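You operate a simulated robot arm through the tools that you are given. There is no shell and no other tool.

Carry out the task below with a simulated robot arm. There is one attempt and no reset: what you move stays moved.

JOB
Set supply five's volts so that the medium load draws 100 mA.
Fine: load knob to medium, supply on; one load test, correct the volts, one more test that shows 100 mA; switch off; the limit stays.

Only the result counts: the job must be done as asked and must still hold three seconds after the hand-in. Knocking over, shifting, dropping, spilling or breaking anything else fails it.

ROBOT AND FRAMES
A 6-joint arm with a fingered hand, fixed in place. Base frame: the origin is at the foot of the arm, x ahead of it, y to its left, z up. Units: m, degrees, N and s.
It reaches about 1.346 m from its shoulder. Its first joint turns from -149.0 to 149.0 degrees. Payload 3.5 kg.
The TCP is the grasp point between the finger pads, 0.026 m short of the fingertips. In the tool frame z runs along the fingers and y along their closing line. Largest opening 0.132 m; the body of the gripper starts 0.073 m behind the TCP. The gripper is a hand of 4 fingers: y runs from the thumb to the fingers, the wrist lies at [0, 0, -0.234] in the tool frame.
Orientation is that of the tool frame in the base frame, as [roll, pitch, yaw] about the fixed x, y, z axes, in that order (R = Rz(yaw) Ry(pitch) Rx(roll)). With the fingers straight down and closing along the base's y, the tool's x points along the base's -x, its y along +y and its z along -z.

CONTROLS
- The arm moves only by the tool move_arm. Its argument "plan" is a list of rows, each a list of 6 numbers: the shift along the base's x, y, z in mm, then the turn, a rotation vector about the base's x, y, z in degrees. In form: [[x, y, z, ax, ay, az], ...]. A call has 1 to 20 rows; each row is the pose to reach, as a shift and turn from the pose commanded when the call began. Each row takes 0.2 s and may step no farther than 0.05 m and 8.6 degrees from the row before; otherwise, the whole call is refused. A pose out of reach is approached as far as the arm can. The call stops where the force on the tool passes 40 N (or 10 N more than at its start, if that is more) or the arm is blocked; 0.2 s more then pass. In this call time passes only in rows, and 0.2 s behind the last. It gives the time, the measured TCP pose, the force on the tool (base axes), the opening and the grip force at its end, in the units of the frame above (readings bear some noise), with the torque about the TCP (base axes, N m) and any sound that the robot's microphone picked up.
- Cameras (640 x 400 px; columns grow to the right, rows downward): "scene" is fixed at [0.0484, -0.5007, 1.3938]; the picture's right is [0.98, -0.20, 0.00], its down [-0.06, -0.30, -0.95] and it looks along [0.19, 0.93, -0.30] (base axes); focal length 328 px, centre (320, 200). "wrist" rides on the gripper at [0.068, 0.002, -0.097] in the tool frame; the picture's right is [-0.03, 1.00, 0.00], its down [-0.82, -0.02, -0.58] and it looks along [-0.58, -0.01, 0.82] (tool axes); focal length 270 px, centre (320, 200). There is no depth. A picture from a camera that has moved, and an enlarged one, comes with that camera's place and axes in the base frame and with its lens.
- capture(camera): a new picture of that camera. The clock stands still meanwhile.
- raise_lower(by): slides the trunk up (or, below 0, down) by that many m; the arm rides with it, the base frame stays. It gives what a move gives, with no picture.
- curl_fingers(finger1, finger2, finger3, thumb_bend): sets how far each is bent, from 0 (flat) to 100 (curled in); at 30 the hand is open as for a grip, at 70 the pads meet at the TCP. One left out holds its place. A second passes; each finger stops where it meets its share of the squeeze, and holds until it gets a number again. It is the only way to open and close the hand. It gives what a move gives, with no picture; readings hold the bend of each and the force on the fingers (four entries, about 0 where the hand has none), thumb and palm.
- inspect(camera, box): a new picture of the part [left, top, right, bottom] of that camera's present view, enlarged. The clock stands still meanwhile.
- sign_off(): hands the job in; it is judged then, once.

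Places have to be worked out from the pictures, the camera data and where the tool is seen. Open the gripper and draw the arm clear of the work before you hand the job in, unless the task says otherwise.

The tools are called after "Request:" as name(argument=value, ...) on one line, values as JSON. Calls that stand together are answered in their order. move_arm: Moves the arm, as the interface text tells. Its arguments: {"type":"object","properties":{"plan":{"type":"array"}},"required":["plan"]} The other tools are called the same way: raise_lower (by) slides the trunk up or down; curl_fingers (finger1, finger2, finger3, thumb_bend) moves the fingers one by one; capture (camera) takes a picture; inspect (camera, box) takes an enlarged picture of a part of a camera's view; sign_off () hands the job in.

At the start:

```text
clock: 0.0
eef_pos: [0.5991, 0.5258, 1.0525]
orientation: [-179.9, 0.0, -179.9]
force: [-0.3, -1.1, -0.4]
wrist_torque: [0.05, 0.01, 0.03]
finger_gap: 0.132
finger_force: 0.1
shape: jaw
bend: [30.0, 30.0, 30.0, 30.0]
finger forces: [0.1, 0.0, 0.1, 0.1, 0.0, 0.0]
trunk travel left (down, up): [-0.953, 0.017]
```

scene: 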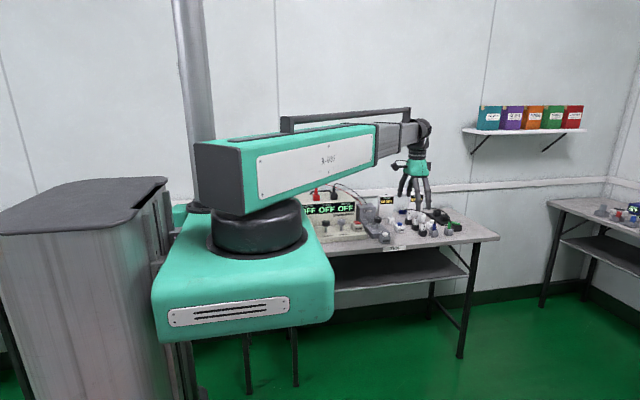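
wrist: 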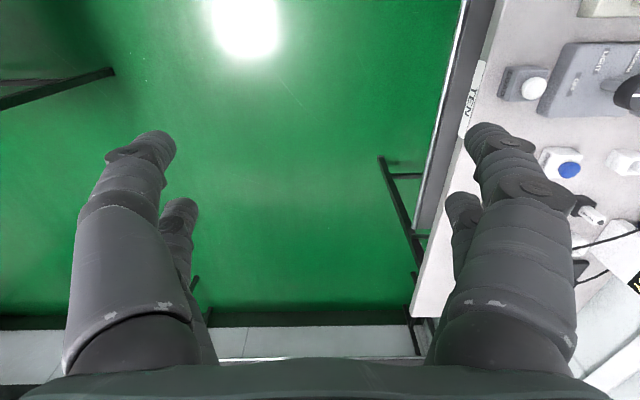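

The start pictures show a bench with a power supply and several knobs to the left-ahead of the arm. I first take enlarged views of the bench to identify supply five and its controls.

Request:
inspect(camera="scene", box=[290, 170, 490, 295])

Request:
inspect(camera="wrist", box=[440, 0, 640, 125])

Request:
inspect(camera="scene", box=[300, 175, 400, 238])

```text
3.20 times, centred on (390, 232) of scene
camera zoom: at [0.0484, -0.5007, 1.3938], right [0.98, -0.2, 0.0], down [-0.06, -0.3, -0.95], along [0.19, 0.93, -0.3], focal length 1048 px, centre (96, 96)
```

zoom: 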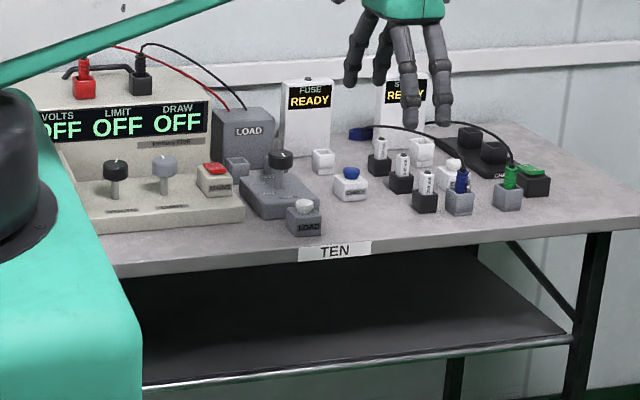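

```text
3.20 times, centred on (540, 62) of wrist
camera zoom: at [0.5309, 0.5283, 1.1508], right [0.03, 1.0, 0.0], down [0.82, -0.02, 0.58], along [0.58, -0.01, -0.82], focal length 865 px, centre (-384, 640)
```

zoom: 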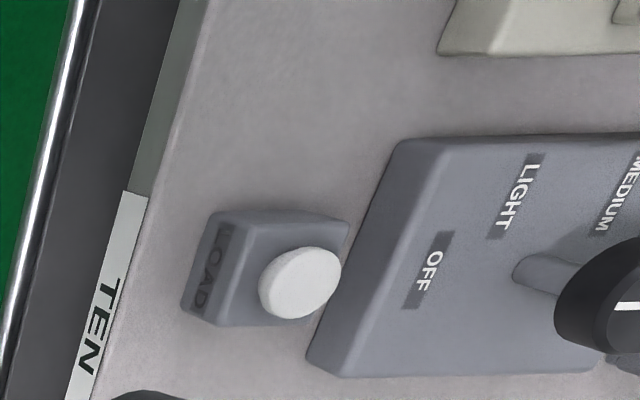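

```text
6.35 times, centred on (350, 206) of scene
camera zoom: at [0.0484, -0.5007, 1.3938], right [0.98, -0.2, 0.0], down [-0.06, -0.3, -0.95], along [0.19, 0.93, -0.3], focal length 2080 px, centre (130, 159)
```

zoom: 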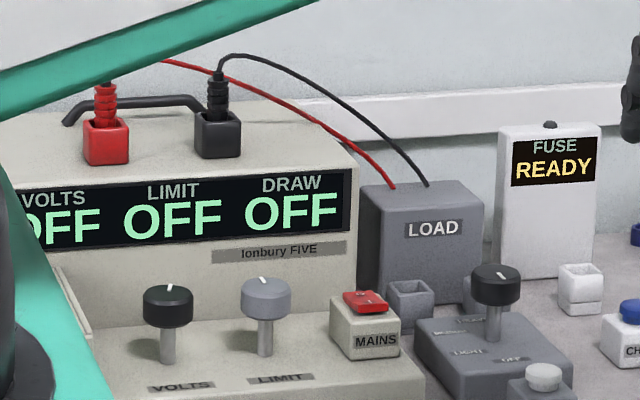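

Supply "Ionbury FIVE" stands on bench TEN with VOLTS and LIMIT knobs, a red MAINS switch, a LOAD selector (OFF/LIGHT/MEDIUM/...) and a white LOAD push button at roughly (0.62, 0.81, 0.79). I turn the hand 90° about z, well above the bench, so that the wrist camera looks toward the panel.

Request:
move_arm(plan=[[-10, 0, 10, 0, 0, 8], [-20, 0, 20, 0, 0, 16], [-30, 0, 30, 0, 0, 24], [-40, 0, 40, 0, 0, 32], [-50, 0, 50, 0, 0, 40], [-60, 0, 60, 0, 0, 48], [-70, 0, 70, 0, 0, 56], [-80, 0, 80, 0, 0, 64], [-90, 0, 80, 0, 0, 72], [-100, 0, 80, 0, 0, 80], [-110, 0, 80, 0, 0, 86], [-120, 0, 80, 0, 0, 90]])

```text
clock: 2.6
eef_pos: [0.4821, 0.5233, 1.0542]
orientation: [-179.9, 0.0, -90.0]
force: [0.5, 0.4, -0.7]
wrist_torque: [0.0, 0.0, -0.02]
finger_gap: 0.1319
finger_force: 0.1
shape: jaw
bend: [30.0, 30.0, 30.0, 30.0]
finger forces: [0.0, 0.0, 0.0, 0.0, 0.0, 0.0]
out of reach, approached as far as the arm can: row 1, 2, 3, 4, 5, 6, 7, 8, 9, 10, 11, 12
trunk travel left (down, up): [-0.953, 0.017]
```

The rotation went through but the height stayed at 1.054, so upward travel seems bounded there. I look through both cameras from the new pose.

Request:
capture(camera="wrist")

Request:
capture(camera="scene")

```text
taken
camera wrist: at [0.4802, 0.4552, 1.1509], right [-1.0, 0.02, 0.0], down [0.02, 0.82, 0.58], along [0.01, 0.58, -0.82], focal length 270 px, centre (320, 200)
```

wrist: 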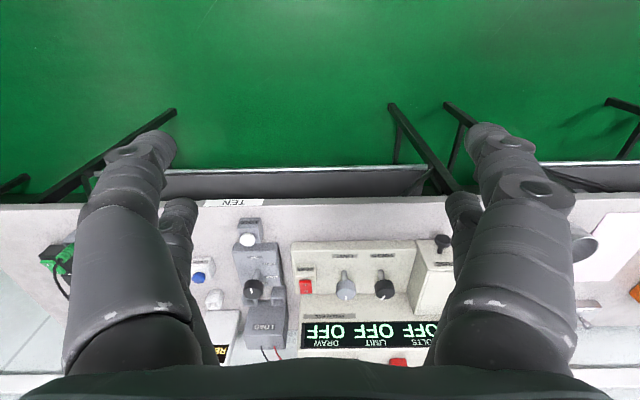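

```text
taken
```

scene: 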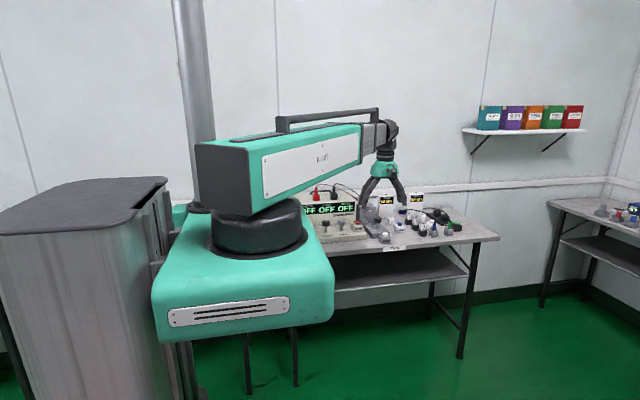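

The wrist camera now sees the whole panel (upside down). I enlarge it to read markings and measure positions.

Request:
inspect(camera="wrist", box=[210, 195, 330, 270])

Request:
inspect(camera="wrist", box=[210, 270, 330, 345])

Request:
inspect(camera="wrist", box=[285, 230, 445, 330])

Request:
inspect(camera="wrist", box=[285, 290, 445, 390])

```text
5.33 times, centred on (270, 232) of wrist
camera zoom: at [0.4802, 0.4552, 1.1509], right [-1.0, 0.02, 0.0], down [0.02, 0.82, 0.58], along [0.01, 0.58, -0.82], focal length 1442 px, centre (587, 27)
```

zoom: 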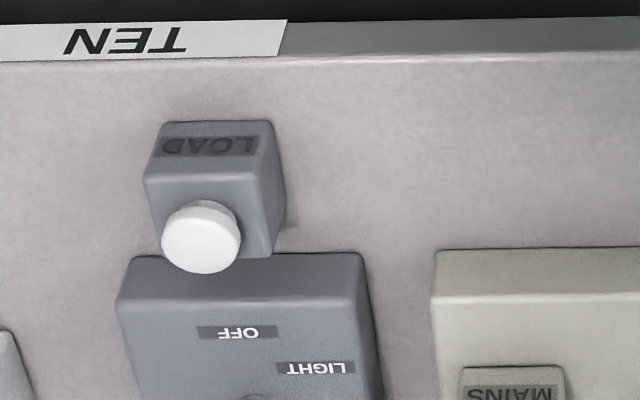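

```text
5.33 times, centred on (270, 308) of wrist
camera zoom: at [0.4802, 0.4552, 1.1509], right [-1.0, 0.02, 0.0], down [0.02, 0.82, 0.58], along [0.01, 0.58, -0.82], focal length 1442 px, centre (587, -373)
```

zoom: 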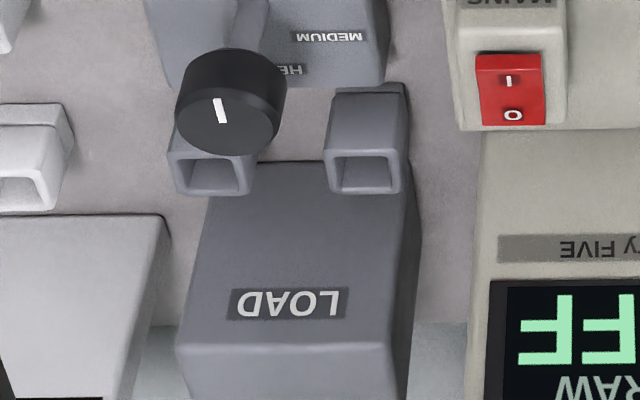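

```text
4.00 times, centred on (365, 280) of wrist
camera zoom: at [0.4802, 0.4552, 1.1509], right [-1.0, 0.02, 0.0], down [0.02, 0.82, 0.58], along [0.01, 0.58, -0.82], focal length 1081 px, centre (140, -120)
```

zoom: 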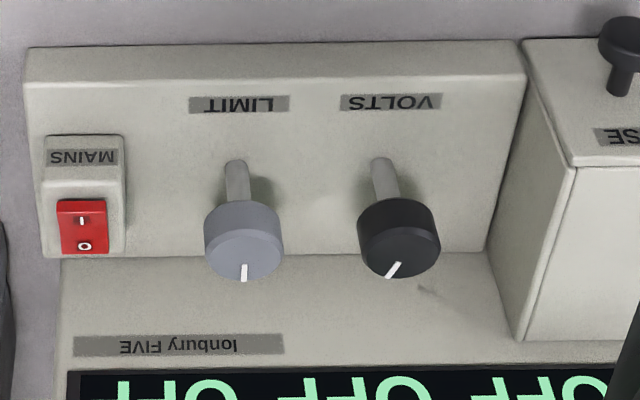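

```text
4.00 times, centred on (365, 340) of wrist
camera zoom: at [0.4802, 0.4552, 1.1509], right [-1.0, 0.02, 0.0], down [0.02, 0.82, 0.58], along [0.01, 0.58, -0.82], focal length 1081 px, centre (140, -360)
```

zoom: 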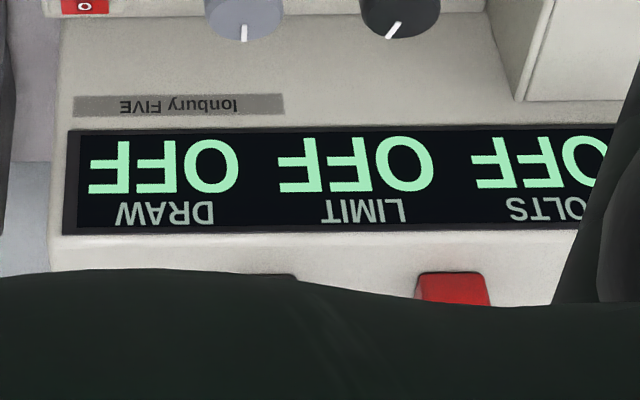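

The panel layout is clear: MAINS (red rocker, 0 side down), LIMIT (grey), VOLTS (black), the LOAD selector pointing near OFF, and the LOAD button at about (0.626, 0.814, 0.767). I now test whether the arm can move in z on its own with a small downward step.

Request:
move_arm(plan=[[0, 0, -20, 0, 0, 0], [0, 0, -40, 0, 0, 0]])

```text
clock: 3.2
eef_pos: [0.4826, 0.5239, 1.0534]
orientation: [180.0, 0.0, -90.0]
force: [-0.9, 0.8, 0.8]
wrist_torque: [0.03, 0.03, -0.01]
finger_gap: 0.1319
finger_force: 0.0
shape: jaw
bend: [30.0, 30.0, 30.0, 30.0]
finger forces: [0.0, 0.0, 0.1, 0.1, 0.1, 0.1]
out of reach, approached as far as the arm can: row 1, 2
trunk travel left (down, up): [-0.953, 0.017]
```

No z motion yet, which could just be the unreached commanded height winding back. I step further down to distinguish the two cases.

Request:
move_arm(plan=[[0, 0, -20, 0, 0, 0], [0, 0, -40, 0, 0, 0], [0, 0, -60, 0, 0, 0]])

```text
clock: 4.0
eef_pos: [0.4812, 0.5241, 1.0542]
orientation: [180.0, 0.0, -90.0]
force: [0.3, -0.2, -0.9]
wrist_torque: [0.02, 0.02, -0.01]
finger_gap: 0.1316
finger_force: 0.0
shape: jaw
bend: [30.0, 30.0, 30.0, 30.0]
finger forces: [0.0, 0.0, 0.1, 0.0, 0.0, 0.0]
out of reach, approached as far as the arm can: row 1, 2, 3
trunk travel left (down, up): [-0.953, 0.017]
```

The arm itself cannot change z, so height is set by the trunk only. I check with a null move whether the commanded pose has been reset to something reachable.

Request:
move_arm(plan=[[0, 0, 0, 0, 0, 0]])

```text
clock: 4.4
eef_pos: [0.4821, 0.5225, 1.0545]
orientation: [179.9, 0.0, -89.9]
force: [-0.4, 0.3, 0.2]
wrist_torque: [-0.03, 0.03, 0.0]
finger_gap: 0.1321
finger_force: 0.1
shape: jaw
bend: [30.0, 30.0, 30.0, 30.0]
finger forces: [0.0, 0.0, 0.0, 0.1, 0.0, 0.0]
trunk travel left (down, up): [-0.953, 0.017]
```

The commanded pose does reset to the actual one, so that is settled: xy and rotation by move_arm, z by raise_lower. From two views I put the load knob's top near (0.621, 0.905, 0.82); I move the hand to (0.62, 0.74) at this safe height for a closer look at the load panel.

Request:
move_arm(plan=[[23, 36, 0, 0, 0, 0], [46, 72, 0, 0, 0, 0], [69, 108, 0, 0, 0, 0], [92, 144, 0, 0, 0, 0], [115, 180, 0, 0, 0, 0], [138, 216, 0, 0, 0, 0]])

Request:
capture(camera="wrist")

Request:
capture(camera="scene")

```text
clock: 5.8
eef_pos: [0.6176, 0.7396, 1.0538]
orientation: [180.0, 0.0, -90.0]
force: [0.5, -0.4, 0.1]
wrist_torque: [-0.01, -0.03, 0.03]
finger_gap: 0.1319
finger_force: 0.2
shape: jaw
bend: [30.0, 30.0, 30.0, 30.0]
finger forces: [0.0, 0.0, 0.0, 0.0, 0.0, 0.0]
trunk travel left (down, up): [-0.953, 0.017]
```

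```text
taken
camera wrist: at [0.6159, 0.6721, 1.1506], right [-1.0, 0.03, 0.0], down [0.02, 0.82, 0.58], along [0.01, 0.58, -0.82], focal length 270 px, centre (320, 200)
```

wrist: 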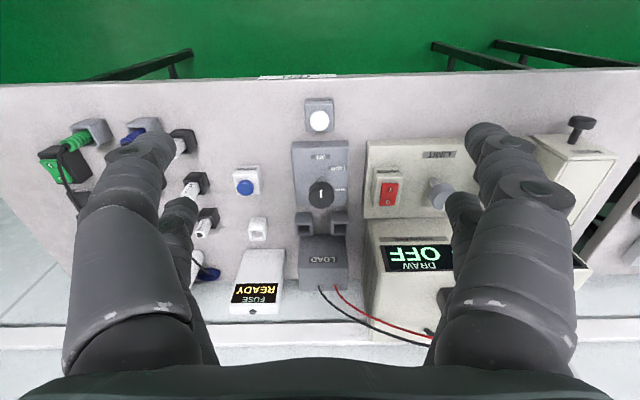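

```text
taken
```

scene: 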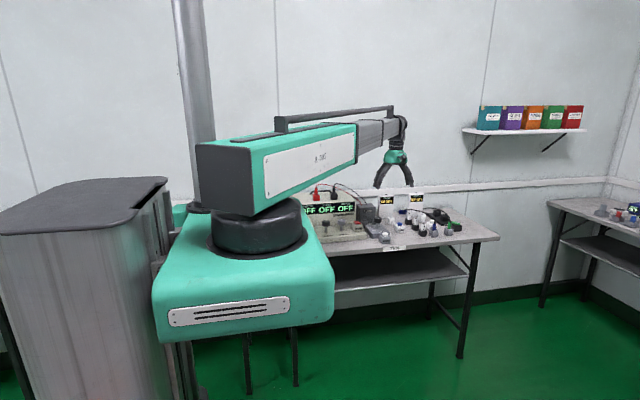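

The load panel is now nicely centred between the fingers. I enlarge it to read the selector's marks and pointer.

Request:
inspect(camera="wrist", box=[272, 90, 368, 150])

Request:
inspect(camera="wrist", box=[272, 140, 368, 200])

Request:
inspect(camera="wrist", box=[272, 190, 368, 250])

Request:
inspect(camera="wrist", box=[360, 130, 480, 205])

```text
6.67 times, centred on (320, 120) of wrist
camera zoom: at [0.6159, 0.6721, 1.1506], right [-1.0, 0.03, 0.0], down [0.02, 0.82, 0.58], along [0.01, 0.58, -0.82], focal length 1802 px, centre (320, 733)
```

zoom: 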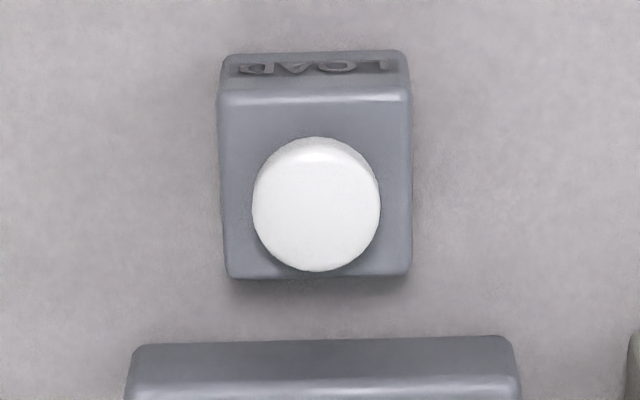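

```text
6.67 times, centred on (320, 170) of wrist
camera zoom: at [0.6159, 0.6721, 1.1506], right [-1.0, 0.03, 0.0], down [0.02, 0.82, 0.58], along [0.01, 0.58, -0.82], focal length 1802 px, centre (320, 400)
```

zoom: 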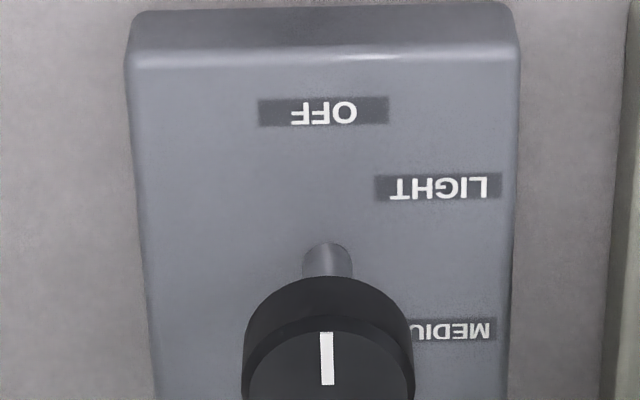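

```text
6.67 times, centred on (320, 220) of wrist
camera zoom: at [0.6159, 0.6721, 1.1506], right [-1.0, 0.03, 0.0], down [0.02, 0.82, 0.58], along [0.01, 0.58, -0.82], focal length 1802 px, centre (320, 67)
```

zoom: 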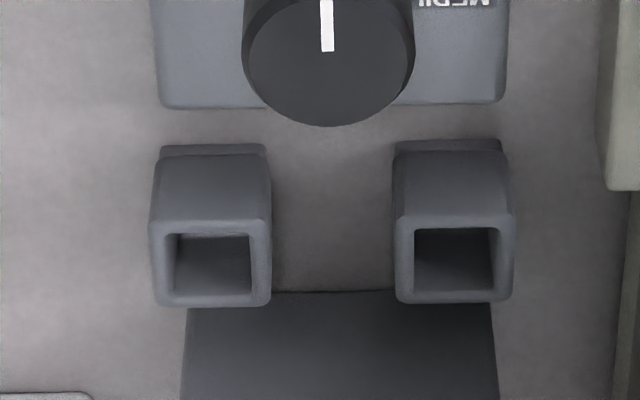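

```text
5.33 times, centred on (420, 168) of wrist
camera zoom: at [0.6159, 0.6721, 1.1506], right [-1.0, 0.03, 0.0], down [0.02, 0.82, 0.58], along [0.01, 0.58, -0.82], focal length 1442 px, centre (-213, 373)
```

zoom: 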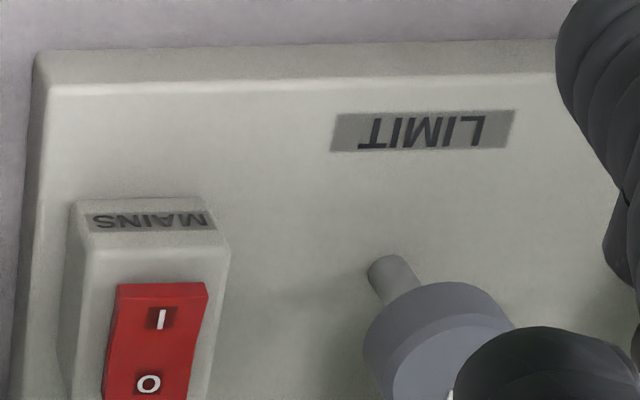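

The selector points straight at OFF (front), with LIGHT and MEDIUM running clockwise toward −x; knob top is at about (0.620, 0.895, 0.828), LOAD button (0.620, 0.793, 0.790), MAINS I at (0.519, 0.888, 0.819) and O at (0.519, 0.911, 0.818). Before going down, I see what the closed hand looks like.

Request:
curl_fingers(finger1=70, finger2=70, finger3=70, thumb_bend=70)

Request:
capture(camera="wrist")

Request:
inspect(camera="scene", box=[350, 110, 446, 200])

```text
clock: 6.8
eef_pos: [0.6177, 0.7393, 1.0528]
orientation: [180.0, 0.0, -90.0]
force: [0.1, -0.4, -0.5]
wrist_torque: [0.0, 0.04, -0.01]
finger_gap: 0.0014
finger_force: 0.0
shape: fingers
bend: [70.0, 70.0, 70.0, 70.0]
finger forces: [0.0, 0.0, 0.1, 0.1, 0.0, 0.0]
trunk travel left (down, up): [-0.953, 0.017]
```

```text
taken
camera wrist: at [0.6155, 0.6712, 1.1508], right [-1.0, 0.03, 0.0], down [0.02, 0.82, 0.58], along [0.01, 0.58, -0.82], focal length 270 px, centre (320, 200)
```

wrist: 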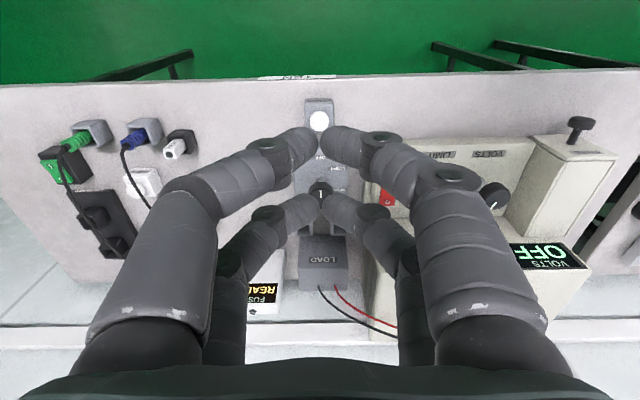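

```text
4.44 times, centred on (398, 155) of scene
camera zoom: at [0.0484, -0.5007, 1.3938], right [0.98, -0.2, 0.0], down [-0.06, -0.3, -0.95], along [0.19, 0.93, -0.3], focal length 1456 px, centre (-27, 400)
```

zoom: 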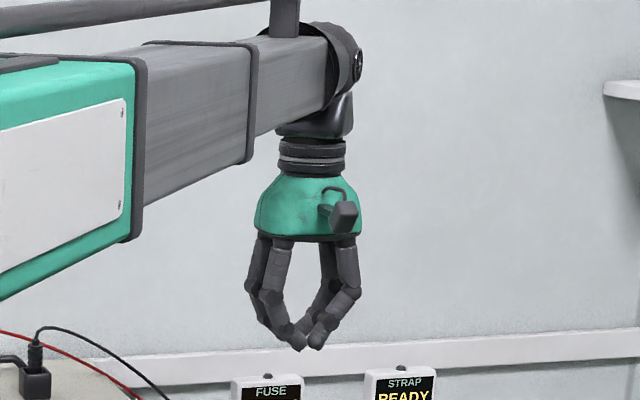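

The hand is a 2×2 set: pairs at tool x ≈ ±22 mm with tips meeting in the middle. I check which number drives which finger, to be able to press with a single pair or finger.

Request:
curl_fingers(finger1=100, finger2=70, finger3=30, thumb_bend=70)

Request:
capture(camera="wrist")

Request:
inspect(camera="scene", box=[350, 110, 446, 200])

```text
clock: 7.8
eef_pos: [0.618, 0.7395, 1.0543]
orientation: [-179.9, -0.1, -90.0]
force: [0.4, 0.5, 0.0]
wrist_torque: [-0.01, 0.03, -0.02]
finger_gap: 0.0352
finger_force: 0.1
shape: fingers
bend: [100.0, 70.0, 30.0, 70.0]
finger forces: [0.0, 0.0, 0.1, 0.0, 0.0, 0.0]
trunk travel left (down, up): [-0.953, 0.017]
```

```text
taken
camera wrist: at [0.6155, 0.6712, 1.1508], right [-1.0, 0.03, 0.0], down [0.02, 0.82, 0.58], along [0.01, 0.58, -0.82], focal length 270 px, centre (320, 200)
```

wrist: 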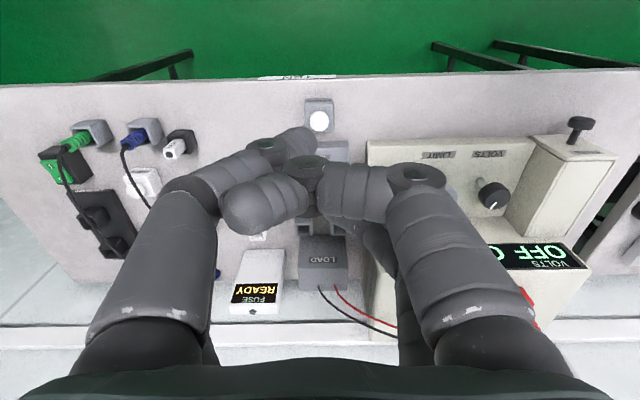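

```text
4.44 times, centred on (398, 155) of scene
camera zoom: at [0.0484, -0.5007, 1.3938], right [0.98, -0.2, 0.0], down [-0.06, -0.3, -0.95], along [0.19, 0.93, -0.3], focal length 1456 px, centre (-27, 400)
```

zoom: 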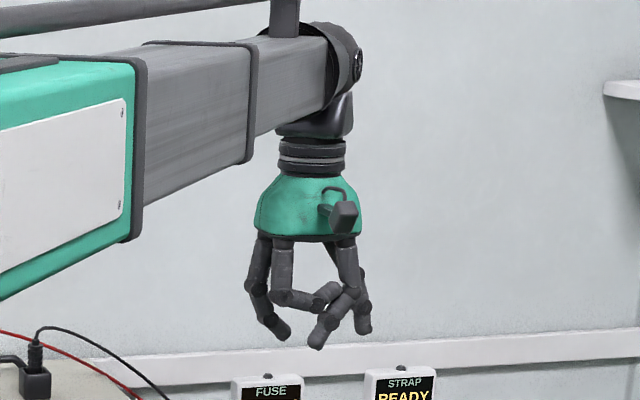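

Mapping is clear: finger1 + thumb are the pair nearer the camera, finger2 + finger3 the far pair. The selector labels work out as 0/60/120/180° clockwise from the front, so MEDIUM needs a −120° turn; I open the hand partly, then move above the load knob while pre-turning +60°.

Request:
curl_fingers(finger1=42, finger2=42, finger3=42, thumb_bend=42)

Request:
move_arm(plan=[[0, 20, 0, 0, 0, 7.5], [0, 40, 0, 0, 0, 15], [0, 60, 0, 0, 0, 22.5], [0, 80, 0, 0, 0, 30], [0, 100, 0, 0, 0, 37.5], [0, 120, 0, 0, 0, 45], [1, 140, 0, 0, 0, 52.5], [2, 156, 0, 0, 0, 60]])

Request:
capture(camera="wrist")

Request:
capture(camera="scene")

```text
clock: 8.8
eef_pos: [0.6172, 0.7402, 1.0543]
orientation: [179.9, 0.1, -90.0]
force: [0.1, 0.3, -0.2]
wrist_torque: [0.03, -0.04, 0.02]
finger_gap: 0.0924
finger_force: 0.1
shape: fingers
bend: [42.0, 42.0, 42.0, 42.0]
finger forces: [0.0, 0.0, 0.0, 0.1, 0.1, 0.0]
trunk travel left (down, up): [-0.953, 0.017]
```

```text
clock: 10.6
eef_pos: [0.6049, 0.8894, 1.0539]
orientation: [-179.9, -0.4, -39.4]
force: [-1.2, 1.0, -0.4]
wrist_torque: [-0.01, -0.01, 0.03]
finger_gap: 0.0926
finger_force: 0.0
shape: fingers
bend: [42.0, 42.0, 42.0, 42.0]
finger forces: [0.0, 0.0, 0.1, 0.0, 0.0, 0.0]
out of reach, approached as far as the arm can: row 7, 8
trunk travel left (down, up): [-0.953, 0.017]
```

```text
taken
camera wrist: at [0.6562, 0.8447, 1.1513], right [-0.65, -0.76, 0.0], down [-0.62, 0.54, 0.57], along [-0.43, 0.37, -0.82], focal length 270 px, centre (320, 200)
```

wrist: 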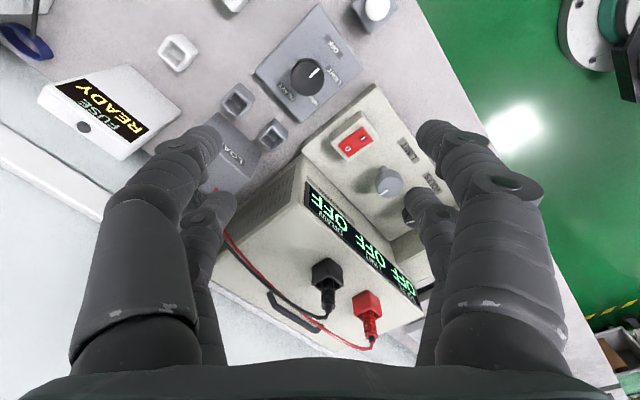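

```text
taken
```

scene: 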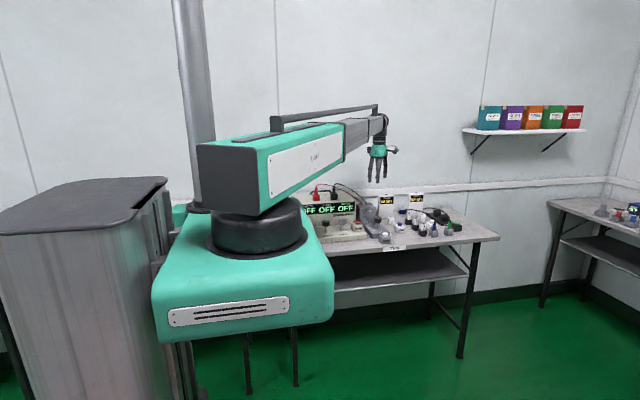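

The wrist roll reached its limit at yaw ≈ −39°, so I back off to about −50° and centre over the knob at (0.620, 0.895), which still leaves room for the −120° turn.

Request:
move_arm(plan=[[8, 3, 0, 0, 0, -5.3], [15, 6, 0, 0, 0, -10.6]])

Request:
capture(camera="wrist")

```text
clock: 11.2
eef_pos: [0.6193, 0.8955, 1.0545]
orientation: [-180.0, -0.4, -50.1]
force: [-0.1, -0.2, 0.0]
wrist_torque: [0.01, -0.01, -0.02]
finger_gap: 0.0927
finger_force: 0.0
shape: fingers
bend: [42.0, 42.0, 42.0, 42.0]
finger forces: [0.0, 0.1, 0.0, 0.0, 0.0, 0.1]
trunk travel left (down, up): [-0.953, 0.017]
```

```text
taken
camera wrist: at [0.6616, 0.8416, 1.1513], right [-0.78, -0.62, 0.0], down [-0.51, 0.64, 0.57], along [-0.35, 0.45, -0.82], focal length 270 px, centre (320, 200)
```

wrist: 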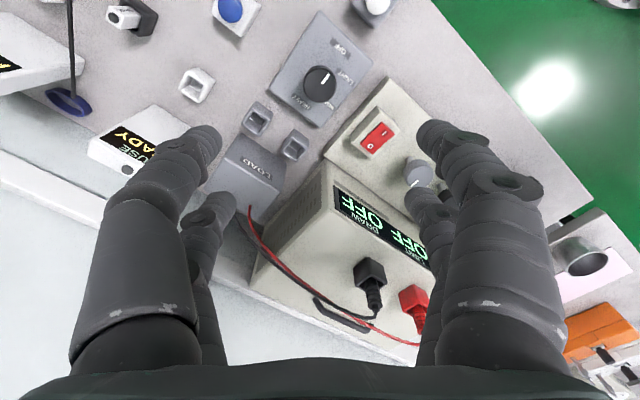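

The knob sits exactly on the picture's centre line below the hand. I lower the trunk in stages, first 0.15 m, and look.

Request:
raise_lower(by=-0.15)

Request:
capture(camera="wrist")

Request:
capture(camera="scene")

```text
clock: 12.9
eef_pos: [0.6194, 0.8943, 0.9031]
orientation: [-180.0, -0.4, -50.2]
force: [-0.2, -0.8, 0.4]
wrist_torque: [0.02, 0.01, 0.02]
finger_gap: 0.0927
finger_force: 0.0
shape: fingers
bend: [42.0, 42.0, 42.0, 42.0]
finger forces: [0.1, 0.0, 0.0, 0.1, 0.0, 0.1]
trunk travel left (down, up): [-0.803, 0.167]
```

```text
taken
camera wrist: at [0.6613, 0.8416, 1.0015], right [-0.78, -0.62, 0.0], down [-0.51, 0.64, 0.57], along [-0.35, 0.45, -0.82], focal length 270 px, centre (320, 200)
```

wrist: 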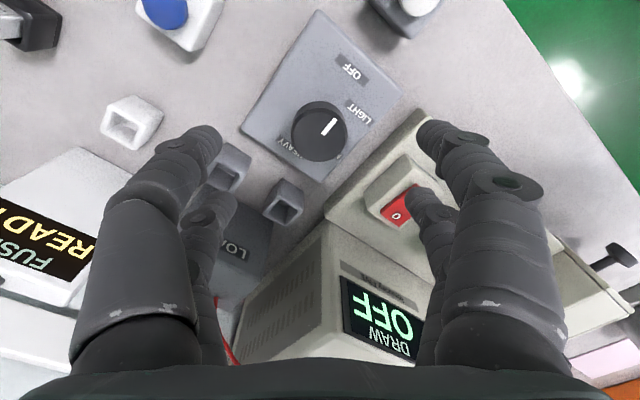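

```text
taken
```

scene: 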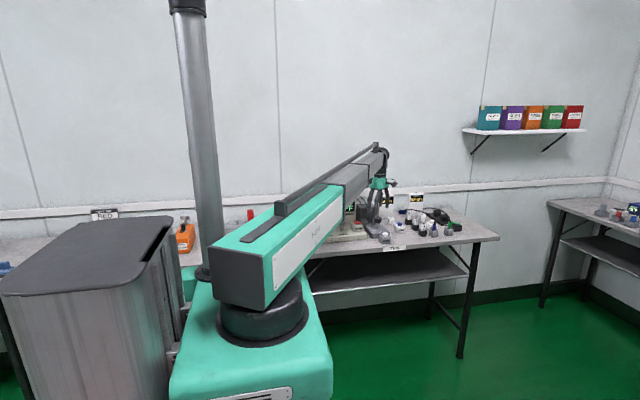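

Alignment still holds: the knob's centre is at u≈320, v≈132, matching the estimate. I lower another 0.06 m and check again.

Request:
raise_lower(by=-0.06)

Request:
capture(camera="wrist")

```text
clock: 13.9
eef_pos: [0.6195, 0.8942, 0.8442]
orientation: [-179.8, -0.4, -50.0]
force: [-0.3, 0.0, 0.9]
wrist_torque: [0.01, 0.01, 0.0]
finger_gap: 0.0927
finger_force: 0.0
shape: fingers
bend: [42.0, 42.0, 42.0, 42.0]
finger forces: [0.0, 0.0, 0.1, 0.1, 0.1, 0.0]
trunk travel left (down, up): [-0.743, 0.227]
```

```text
taken
camera wrist: at [0.6612, 0.8416, 0.9414], right [-0.78, -0.62, 0.0], down [-0.51, 0.64, 0.57], along [-0.35, 0.45, -0.82], focal length 270 px, centre (320, 200)
```

wrist: 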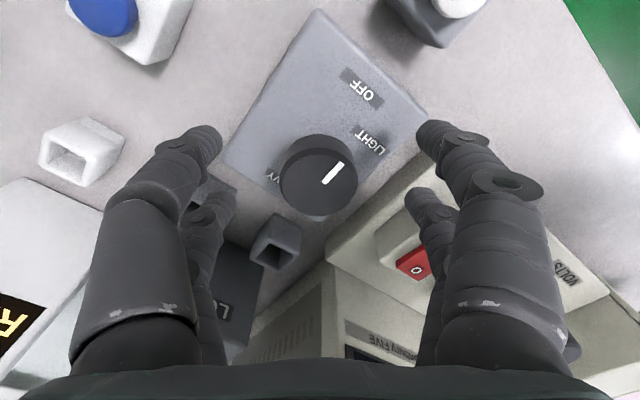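

Everything lines up, and I narrow the fingers to 50 to keep clear of the MAINS box before lowering the last 26 mm.

Request:
curl_fingers(finger1=51, finger2=51, finger3=51, thumb_bend=51)

Request:
raise_lower(by=-0.026)

Request:
capture(camera="wrist")

```text
clock: 14.9
eef_pos: [0.6194, 0.8945, 0.8436]
orientation: [-179.9, -0.4, -50.1]
force: [0.3, -0.4, -0.2]
wrist_torque: [0.02, -0.01, -0.04]
finger_gap: 0.063
finger_force: 0.1
shape: fingers
bend: [51.0, 51.0, 51.0, 51.0]
finger forces: [0.0, 0.0, 0.0, 0.0, 0.0, 0.0]
trunk travel left (down, up): [-0.743, 0.227]
```

```text
clock: 15.7
eef_pos: [0.6187, 0.8954, 0.8181]
orientation: [-179.9, -0.4, -50.1]
force: [-0.4, 0.1, 0.4]
wrist_torque: [-0.03, 0.01, 0.0]
finger_gap: 0.0631
finger_force: 0.1
shape: fingers
bend: [51.0, 51.0, 51.0, 51.0]
finger forces: [0.1, 0.0, 0.0, 0.0, 0.0, 0.1]
trunk travel left (down, up): [-0.717, 0.253]
```

```text
taken
camera wrist: at [0.6612, 0.8416, 0.9154], right [-0.78, -0.62, 0.0], down [-0.51, 0.64, 0.57], along [-0.35, 0.45, -0.82], focal length 270 px, centre (320, 200)
```

wrist: 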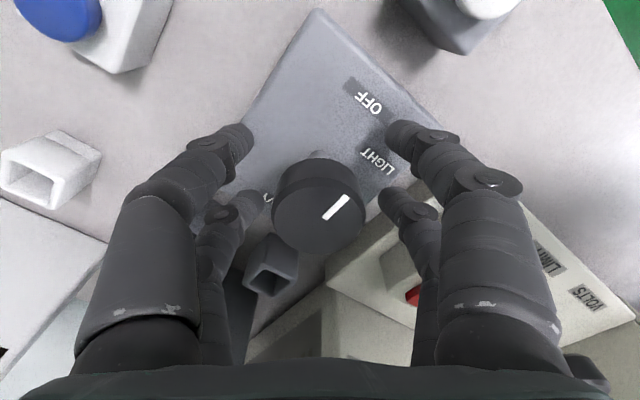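

The knob sits centred between the four fingers with no contact force. I close them onto it.

Request:
curl_fingers(finger1=66, finger2=66, finger3=66, thumb_bend=66)

Request:
capture(camera="wrist")

```text
clock: 16.7
eef_pos: [0.6197, 0.8944, 0.818]
orientation: [-180.0, -0.4, -50.1]
force: [0.2, -0.7, -0.9]
wrist_torque: [-0.02, 0.01, 0.02]
finger_gap: 0.0137
finger_force: 0.0
shape: fingers
bend: [66.0, 66.0, 66.0, 66.0]
finger forces: [0.0, 0.1, 0.0, 0.0, 0.0, 0.0]
trunk travel left (down, up): [-0.717, 0.253]
```

```text
taken
camera wrist: at [0.6613, 0.8417, 0.9154], right [-0.78, -0.62, 0.0], down [-0.51, 0.64, 0.57], along [-0.35, 0.45, -0.82], focal length 270 px, centre (320, 200)
```

wrist: 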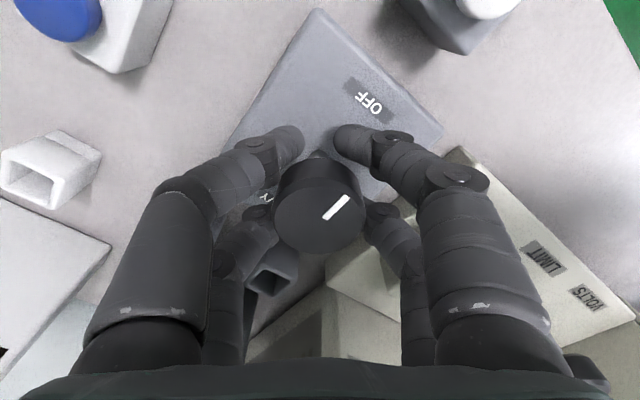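

No force was felt: at bend 66 the pairs have passed in front of and behind the knob without gripping it. I enlarge the view to see exactly where the pads are relative to the knob.

Request:
inspect(camera="wrist", box=[200, 100, 440, 290])

Request:
inspect(camera="scene", box=[330, 150, 440, 240])

```text
2.11 times, centred on (320, 195) of wrist
camera zoom: at [0.6613, 0.8417, 0.9154], right [-0.78, -0.62, 0.0], down [-0.51, 0.64, 0.57], along [-0.35, 0.45, -0.82], focal length 569 px, centre (320, 210)
```

zoom: 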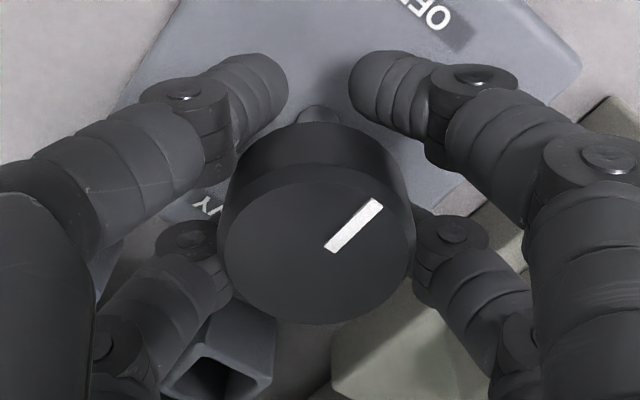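

```text
4.44 times, centred on (385, 195) of scene
camera zoom: at [0.0484, -0.5007, 1.3938], right [0.98, -0.2, 0.0], down [-0.06, -0.3, -0.95], along [0.19, 0.93, -0.3], focal length 1456 px, centre (31, 222)
```

zoom: 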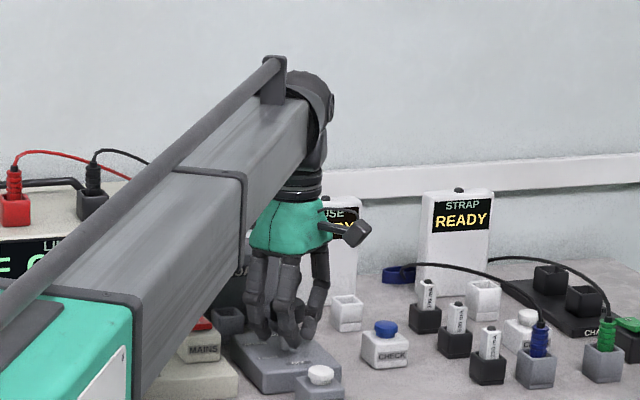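

The pads close below the knob's rim: the distal segments slope inward, so the tips (not the TCP level) are what must meet the knob's side. I reopen to 51, raise 20 mm so the tips sit at mid-knob height (≈0.82), and close again.

Request:
curl_fingers(finger1=51, finger2=51, finger3=51, thumb_bend=51)

Request:
raise_lower(by=0.019)

Request:
curl_fingers(finger1=66, finger2=66, finger3=66, thumb_bend=66)

Request:
inspect(camera="wrist", box=[200, 100, 440, 290])

```text
clock: 17.7
eef_pos: [0.6199, 0.8947, 0.8187]
orientation: [-179.9, -0.4, -50.1]
force: [0.0, -0.3, -0.9]
wrist_torque: [0.03, -0.02, -0.02]
finger_gap: 0.0619
finger_force: 0.1
shape: fingers
bend: [51.0, 51.0, 51.0, 51.0]
finger forces: [0.0, 0.0, 0.0, 0.0, 0.1, 0.0]
trunk travel left (down, up): [-0.717, 0.253]
```

```text
clock: 18.3
eef_pos: [0.6193, 0.8954, 0.838]
orientation: [-179.9, -0.4, -50.1]
force: [-0.2, -0.3, 0.8]
wrist_torque: [-0.02, 0.02, 0.03]
finger_gap: 0.062
finger_force: 0.1
shape: fingers
bend: [51.0, 51.0, 51.0, 51.0]
finger forces: [0.1, 0.0, 0.0, 0.0, 0.0, 0.0]
trunk travel left (down, up): [-0.736, 0.234]
```

```text
clock: 19.3
eef_pos: [0.62, 0.8934, 0.8376]
orientation: [-179.9, -0.4, -50.1]
force: [1.0, 1.3, 0.5]
wrist_torque: [-0.02, 0.0, -0.03]
finger_gap: 0.0195
finger_force: 3.2
shape: fingers
bend: [64.0, 64.0, 64.0, 65.0]
finger forces: [1.3, 1.3, 1.6, 0.1, 1.9, 0.0]
trunk travel left (down, up): [-0.736, 0.234]
```

```text
2.11 times, centred on (320, 195) of wrist
camera zoom: at [0.6614, 0.8418, 0.9342], right [-0.78, -0.62, 0.0], down [-0.51, 0.64, 0.57], along [-0.35, 0.45, -0.82], focal length 569 px, centre (320, 210)
```

zoom: 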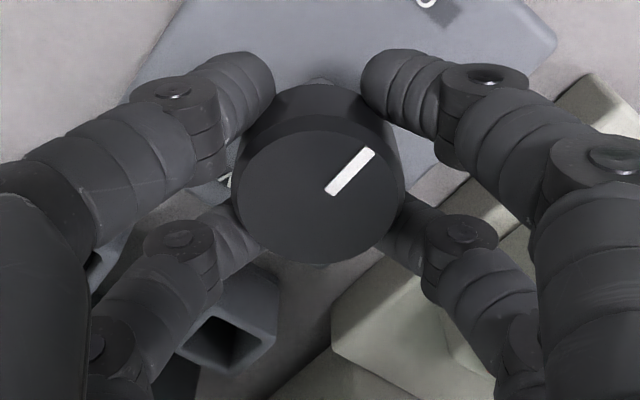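

Now all four fingers touch the knob (about 1.5 N each, bend 64). I turn −18° as a trial and check that the pointer follows.

Request:
move_arm(plan=[[0, 0, 0, 0, 0, -6], [0, 0, 0, 0, 0, -12], [0, 0, 0, 0, 0, -18]])

Request:
inspect(camera="wrist", box=[200, 100, 440, 290])

```text
clock: 20.1
eef_pos: [0.6201, 0.896, 0.836]
orientation: [-180.0, -0.6, -68.1]
force: [1.5, 0.2, -0.6]
wrist_torque: [0.01, -0.06, -0.01]
finger_gap: 0.019
finger_force: 4.0
shape: fingers
bend: [64.0, 64.0, 64.0, 65.0]
finger forces: [1.3, 1.2, 2.4, 0.0, 2.1, 0.0]
trunk travel left (down, up): [-0.736, 0.234]
```

```text
2.11 times, centred on (320, 195) of wrist
camera zoom: at [0.6425, 0.8314, 0.9342], right [-0.94, -0.35, 0.0], down [-0.29, 0.77, 0.57], along [-0.2, 0.54, -0.82], focal length 569 px, centre (320, 210)
```

zoom: 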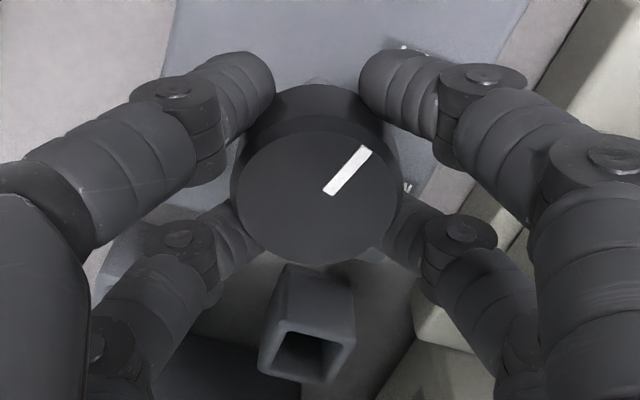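

The pointer moved with the hand, so the knob is turning. I continue in steps to a total of −120°, checking on the way.

Request:
move_arm(plan=[[0, 0, 0, 0, 0, -7], [0, 0, 0, 0, 0, -14], [0, 0, 0, 0, 0, -21], [0, 0, 0, 0, 0, -28], [0, 0, 0, 0, 0, -35], [0, 0, 0, 0, 0, -42], [0, 0, 0, 0, 0, -49]])

Request:
capture(camera="wrist")

Request:
inspect(camera="wrist", box=[200, 100, 440, 290])

```text
clock: 21.7
eef_pos: [0.6191, 0.8953, 0.8359]
orientation: [-179.9, -0.4, -117.2]
force: [0.3, 0.3, -1.2]
wrist_torque: [0.03, 0.02, 0.03]
finger_gap: 0.019
finger_force: 3.3
shape: fingers
bend: [64.0, 64.0, 64.0, 65.0]
finger forces: [1.4, 1.7, 2.3, 0.0, 1.6, 0.0]
trunk travel left (down, up): [-0.736, 0.234]
```

```text
taken
camera wrist: at [0.5867, 0.8359, 0.9342], right [-0.88, 0.48, 0.0], down [0.39, 0.72, 0.57], along [0.28, 0.5, -0.82], focal length 270 px, centre (320, 200)
```

wrist: 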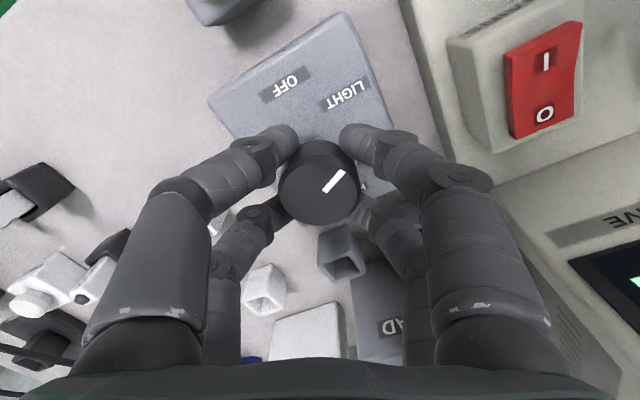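

```text
2.11 times, centred on (320, 195) of wrist
camera zoom: at [0.5867, 0.8359, 0.9342], right [-0.88, 0.48, 0.0], down [0.39, 0.72, 0.57], along [0.28, 0.5, -0.82], focal length 569 px, centre (320, 210)
```

zoom: 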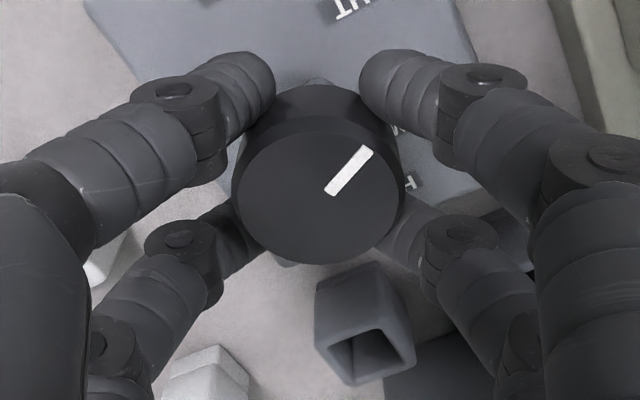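

The pointer keeps its place in the hand, 67° done. I turn the remaining −53°.

Request:
move_arm(plan=[[0, 0, 0, 0, 0, -7], [0, 0, 0, 0, 0, -14], [0, 0, 0, 0, 0, -21], [0, 0, 0, 0, 0, -28], [0, 0, 0, 0, 0, -35], [0, 0, 0, 0, 0, -42], [0, 0, 0, 0, 0, -48], [0, 0, 0, 0, 0, -53]])

Request:
inspect(camera="wrist", box=[200, 100, 440, 290])

```text
clock: 23.5
eef_pos: [0.6196, 0.8947, 0.837]
orientation: [-179.9, -0.5, -170.2]
force: [0.5, 0.9, -0.1]
wrist_torque: [0.04, -0.03, 0.03]
finger_gap: 0.0188
finger_force: 3.5
shape: fingers
bend: [64.0, 64.0, 64.0, 65.0]
finger forces: [1.8, 2.1, 2.0, 0.0, 1.7, 0.0]
trunk travel left (down, up): [-0.736, 0.234]
```

```text
2.11 times, centred on (320, 195) of wrist
camera zoom: at [0.5525, 0.8855, 0.9342], right [-0.15, 0.99, 0.0], down [0.81, 0.12, 0.57], along [0.57, 0.08, -0.82], focal length 569 px, centre (320, 210)
```

zoom: 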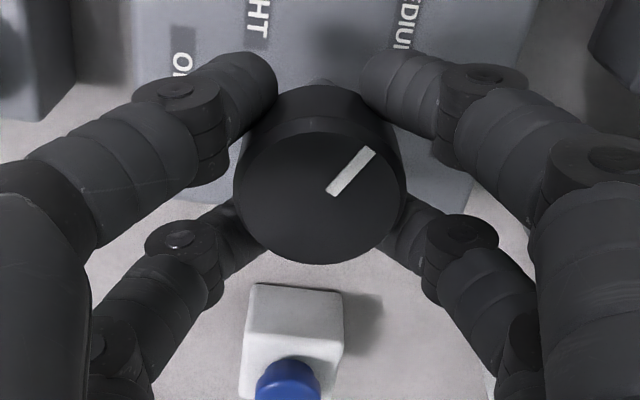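

The pointer direction works out at about 121° clockwise from the front, i.e. MEDIUM. I open the fingers and raise the hand 60 mm to look at the dial.

Request:
curl_fingers(finger1=48, finger2=48, finger3=48, thumb_bend=48)

Request:
raise_lower(by=0.1)

Request:
capture(camera="wrist")

Request:
inspect(camera="wrist", box=[240, 70, 400, 170])

```text
clock: 24.5
eef_pos: [0.6203, 0.8957, 0.8367]
orientation: [-180.0, -0.3, -170.1]
force: [-0.7, 0.5, 0.0]
wrist_torque: [0.0, -0.02, -0.01]
finger_gap: 0.0719
finger_force: 0.1
shape: fingers
bend: [48.0, 48.0, 48.0, 48.0]
finger forces: [0.0, 0.0, 0.0, 0.0, 0.1, 0.1]
trunk travel left (down, up): [-0.736, 0.234]
```

```text
clock: 25.9
eef_pos: [0.6203, 0.8951, 0.9371]
orientation: [-180.0, -0.3, -170.1]
force: [0.6, 0.0, 0.1]
wrist_torque: [0.0, 0.01, 0.02]
finger_gap: 0.0721
finger_force: 0.0
shape: fingers
bend: [48.0, 48.0, 48.0, 48.0]
finger forces: [0.0, 0.0, 0.1, 0.0, 0.0, 0.1]
trunk travel left (down, up): [-0.836, 0.134]
```

```text
taken
camera wrist: at [0.5525, 0.8854, 1.0342], right [-0.15, 0.99, 0.0], down [0.81, 0.12, 0.57], along [0.57, 0.08, -0.82], focal length 270 px, centre (320, 200)
```

wrist: 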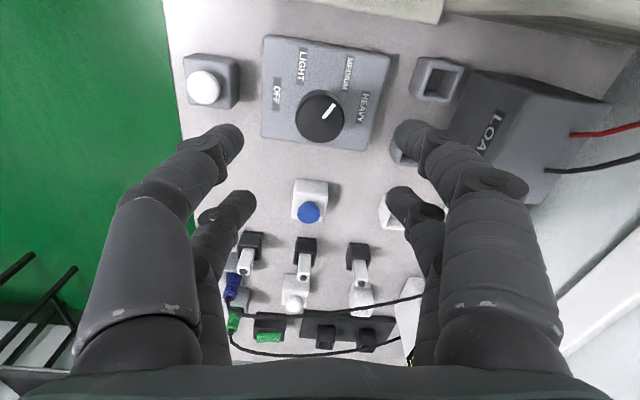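

```text
4.00 times, centred on (320, 120) of wrist
camera zoom: at [0.5525, 0.8854, 1.0342], right [-0.15, 0.99, 0.0], down [0.81, 0.12, 0.57], along [0.57, 0.08, -0.82], focal length 1081 px, centre (320, 520)
```

zoom: 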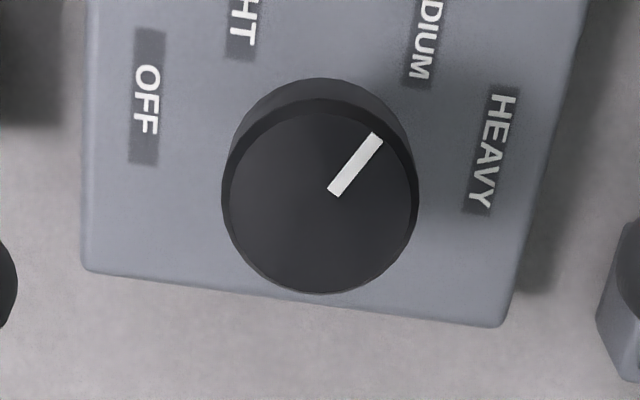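

The white line points at MEDIUM (about 120°). Next is MAINS: I close the hand into a poker, raise a little, and move so that the far finger pair will come over the rocker's I end at about (0.519, 0.880).

Request:
curl_fingers(finger1=70, finger2=70, finger3=70, thumb_bend=70)

Request:
raise_lower(by=0.03)

Request:
move_arm(plan=[[-10, -4, 0, 0, 0, 8], [-20, -8, 0, 0, 0, 16], [-30, -12, 0, 0, 0, 24], [-40, -16, 0, 0, 0, 32], [-50, -20, 0, 0, 0, 40], [-60, -24, 0, 0, 0, 48], [-70, -28, 0, 0, 0, 56], [-80, -31, 0, 0, 0, 64], [-90, -33, 0, 0, 0, 72], [-101, -35, 0, 0, 0, 80]])

Request:
capture(camera="wrist")

```text
clock: 26.9
eef_pos: [0.6202, 0.8948, 0.9371]
orientation: [-179.9, -0.4, -170.1]
force: [-0.3, 0.5, 0.2]
wrist_torque: [0.01, 0.0, -0.01]
finger_gap: 0.0016
finger_force: 0.0
shape: fingers
bend: [70.0, 70.0, 70.0, 70.0]
finger forces: [0.0, 0.1, 0.1, 0.0, 0.0, 0.0]
trunk travel left (down, up): [-0.836, 0.134]
```

```text
clock: 27.6
eef_pos: [0.6195, 0.8949, 0.9663]
orientation: [-180.0, -0.4, -170.1]
force: [0.0, -1.2, -1.1]
wrist_torque: [-0.03, -0.02, 0.01]
finger_gap: 0.0015
finger_force: 0.0
shape: fingers
bend: [70.0, 70.0, 70.0, 70.0]
finger forces: [0.0, 0.0, 0.1, 0.1, 0.1, 0.0]
trunk travel left (down, up): [-0.866, 0.104]
```

```text
clock: 29.8
eef_pos: [0.5185, 0.8607, 0.9673]
orientation: [-179.9, -0.4, -89.9]
force: [1.4, -0.1, 0.9]
wrist_torque: [-0.04, 0.02, 0.0]
finger_gap: 0.0014
finger_force: 0.0
shape: fingers
bend: [70.0, 70.0, 70.0, 70.0]
finger forces: [0.1, 0.0, 0.1, 0.0, 0.0, 0.1]
trunk travel left (down, up): [-0.866, 0.104]
```

```text
taken
camera wrist: at [0.5164, 0.7925, 1.0644], right [-1.0, 0.02, 0.0], down [0.02, 0.82, 0.57], along [0.01, 0.57, -0.82], focal length 270 px, centre (320, 200)
```

wrist: 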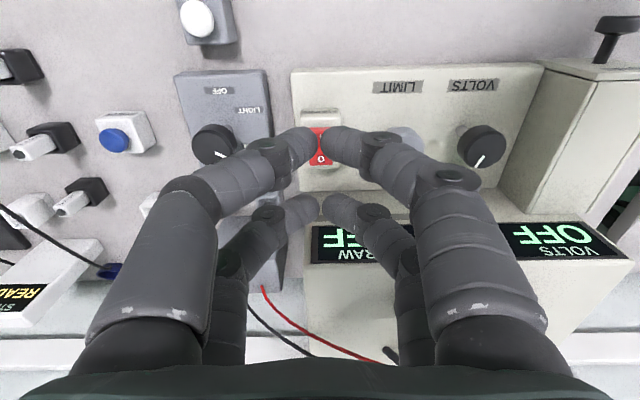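

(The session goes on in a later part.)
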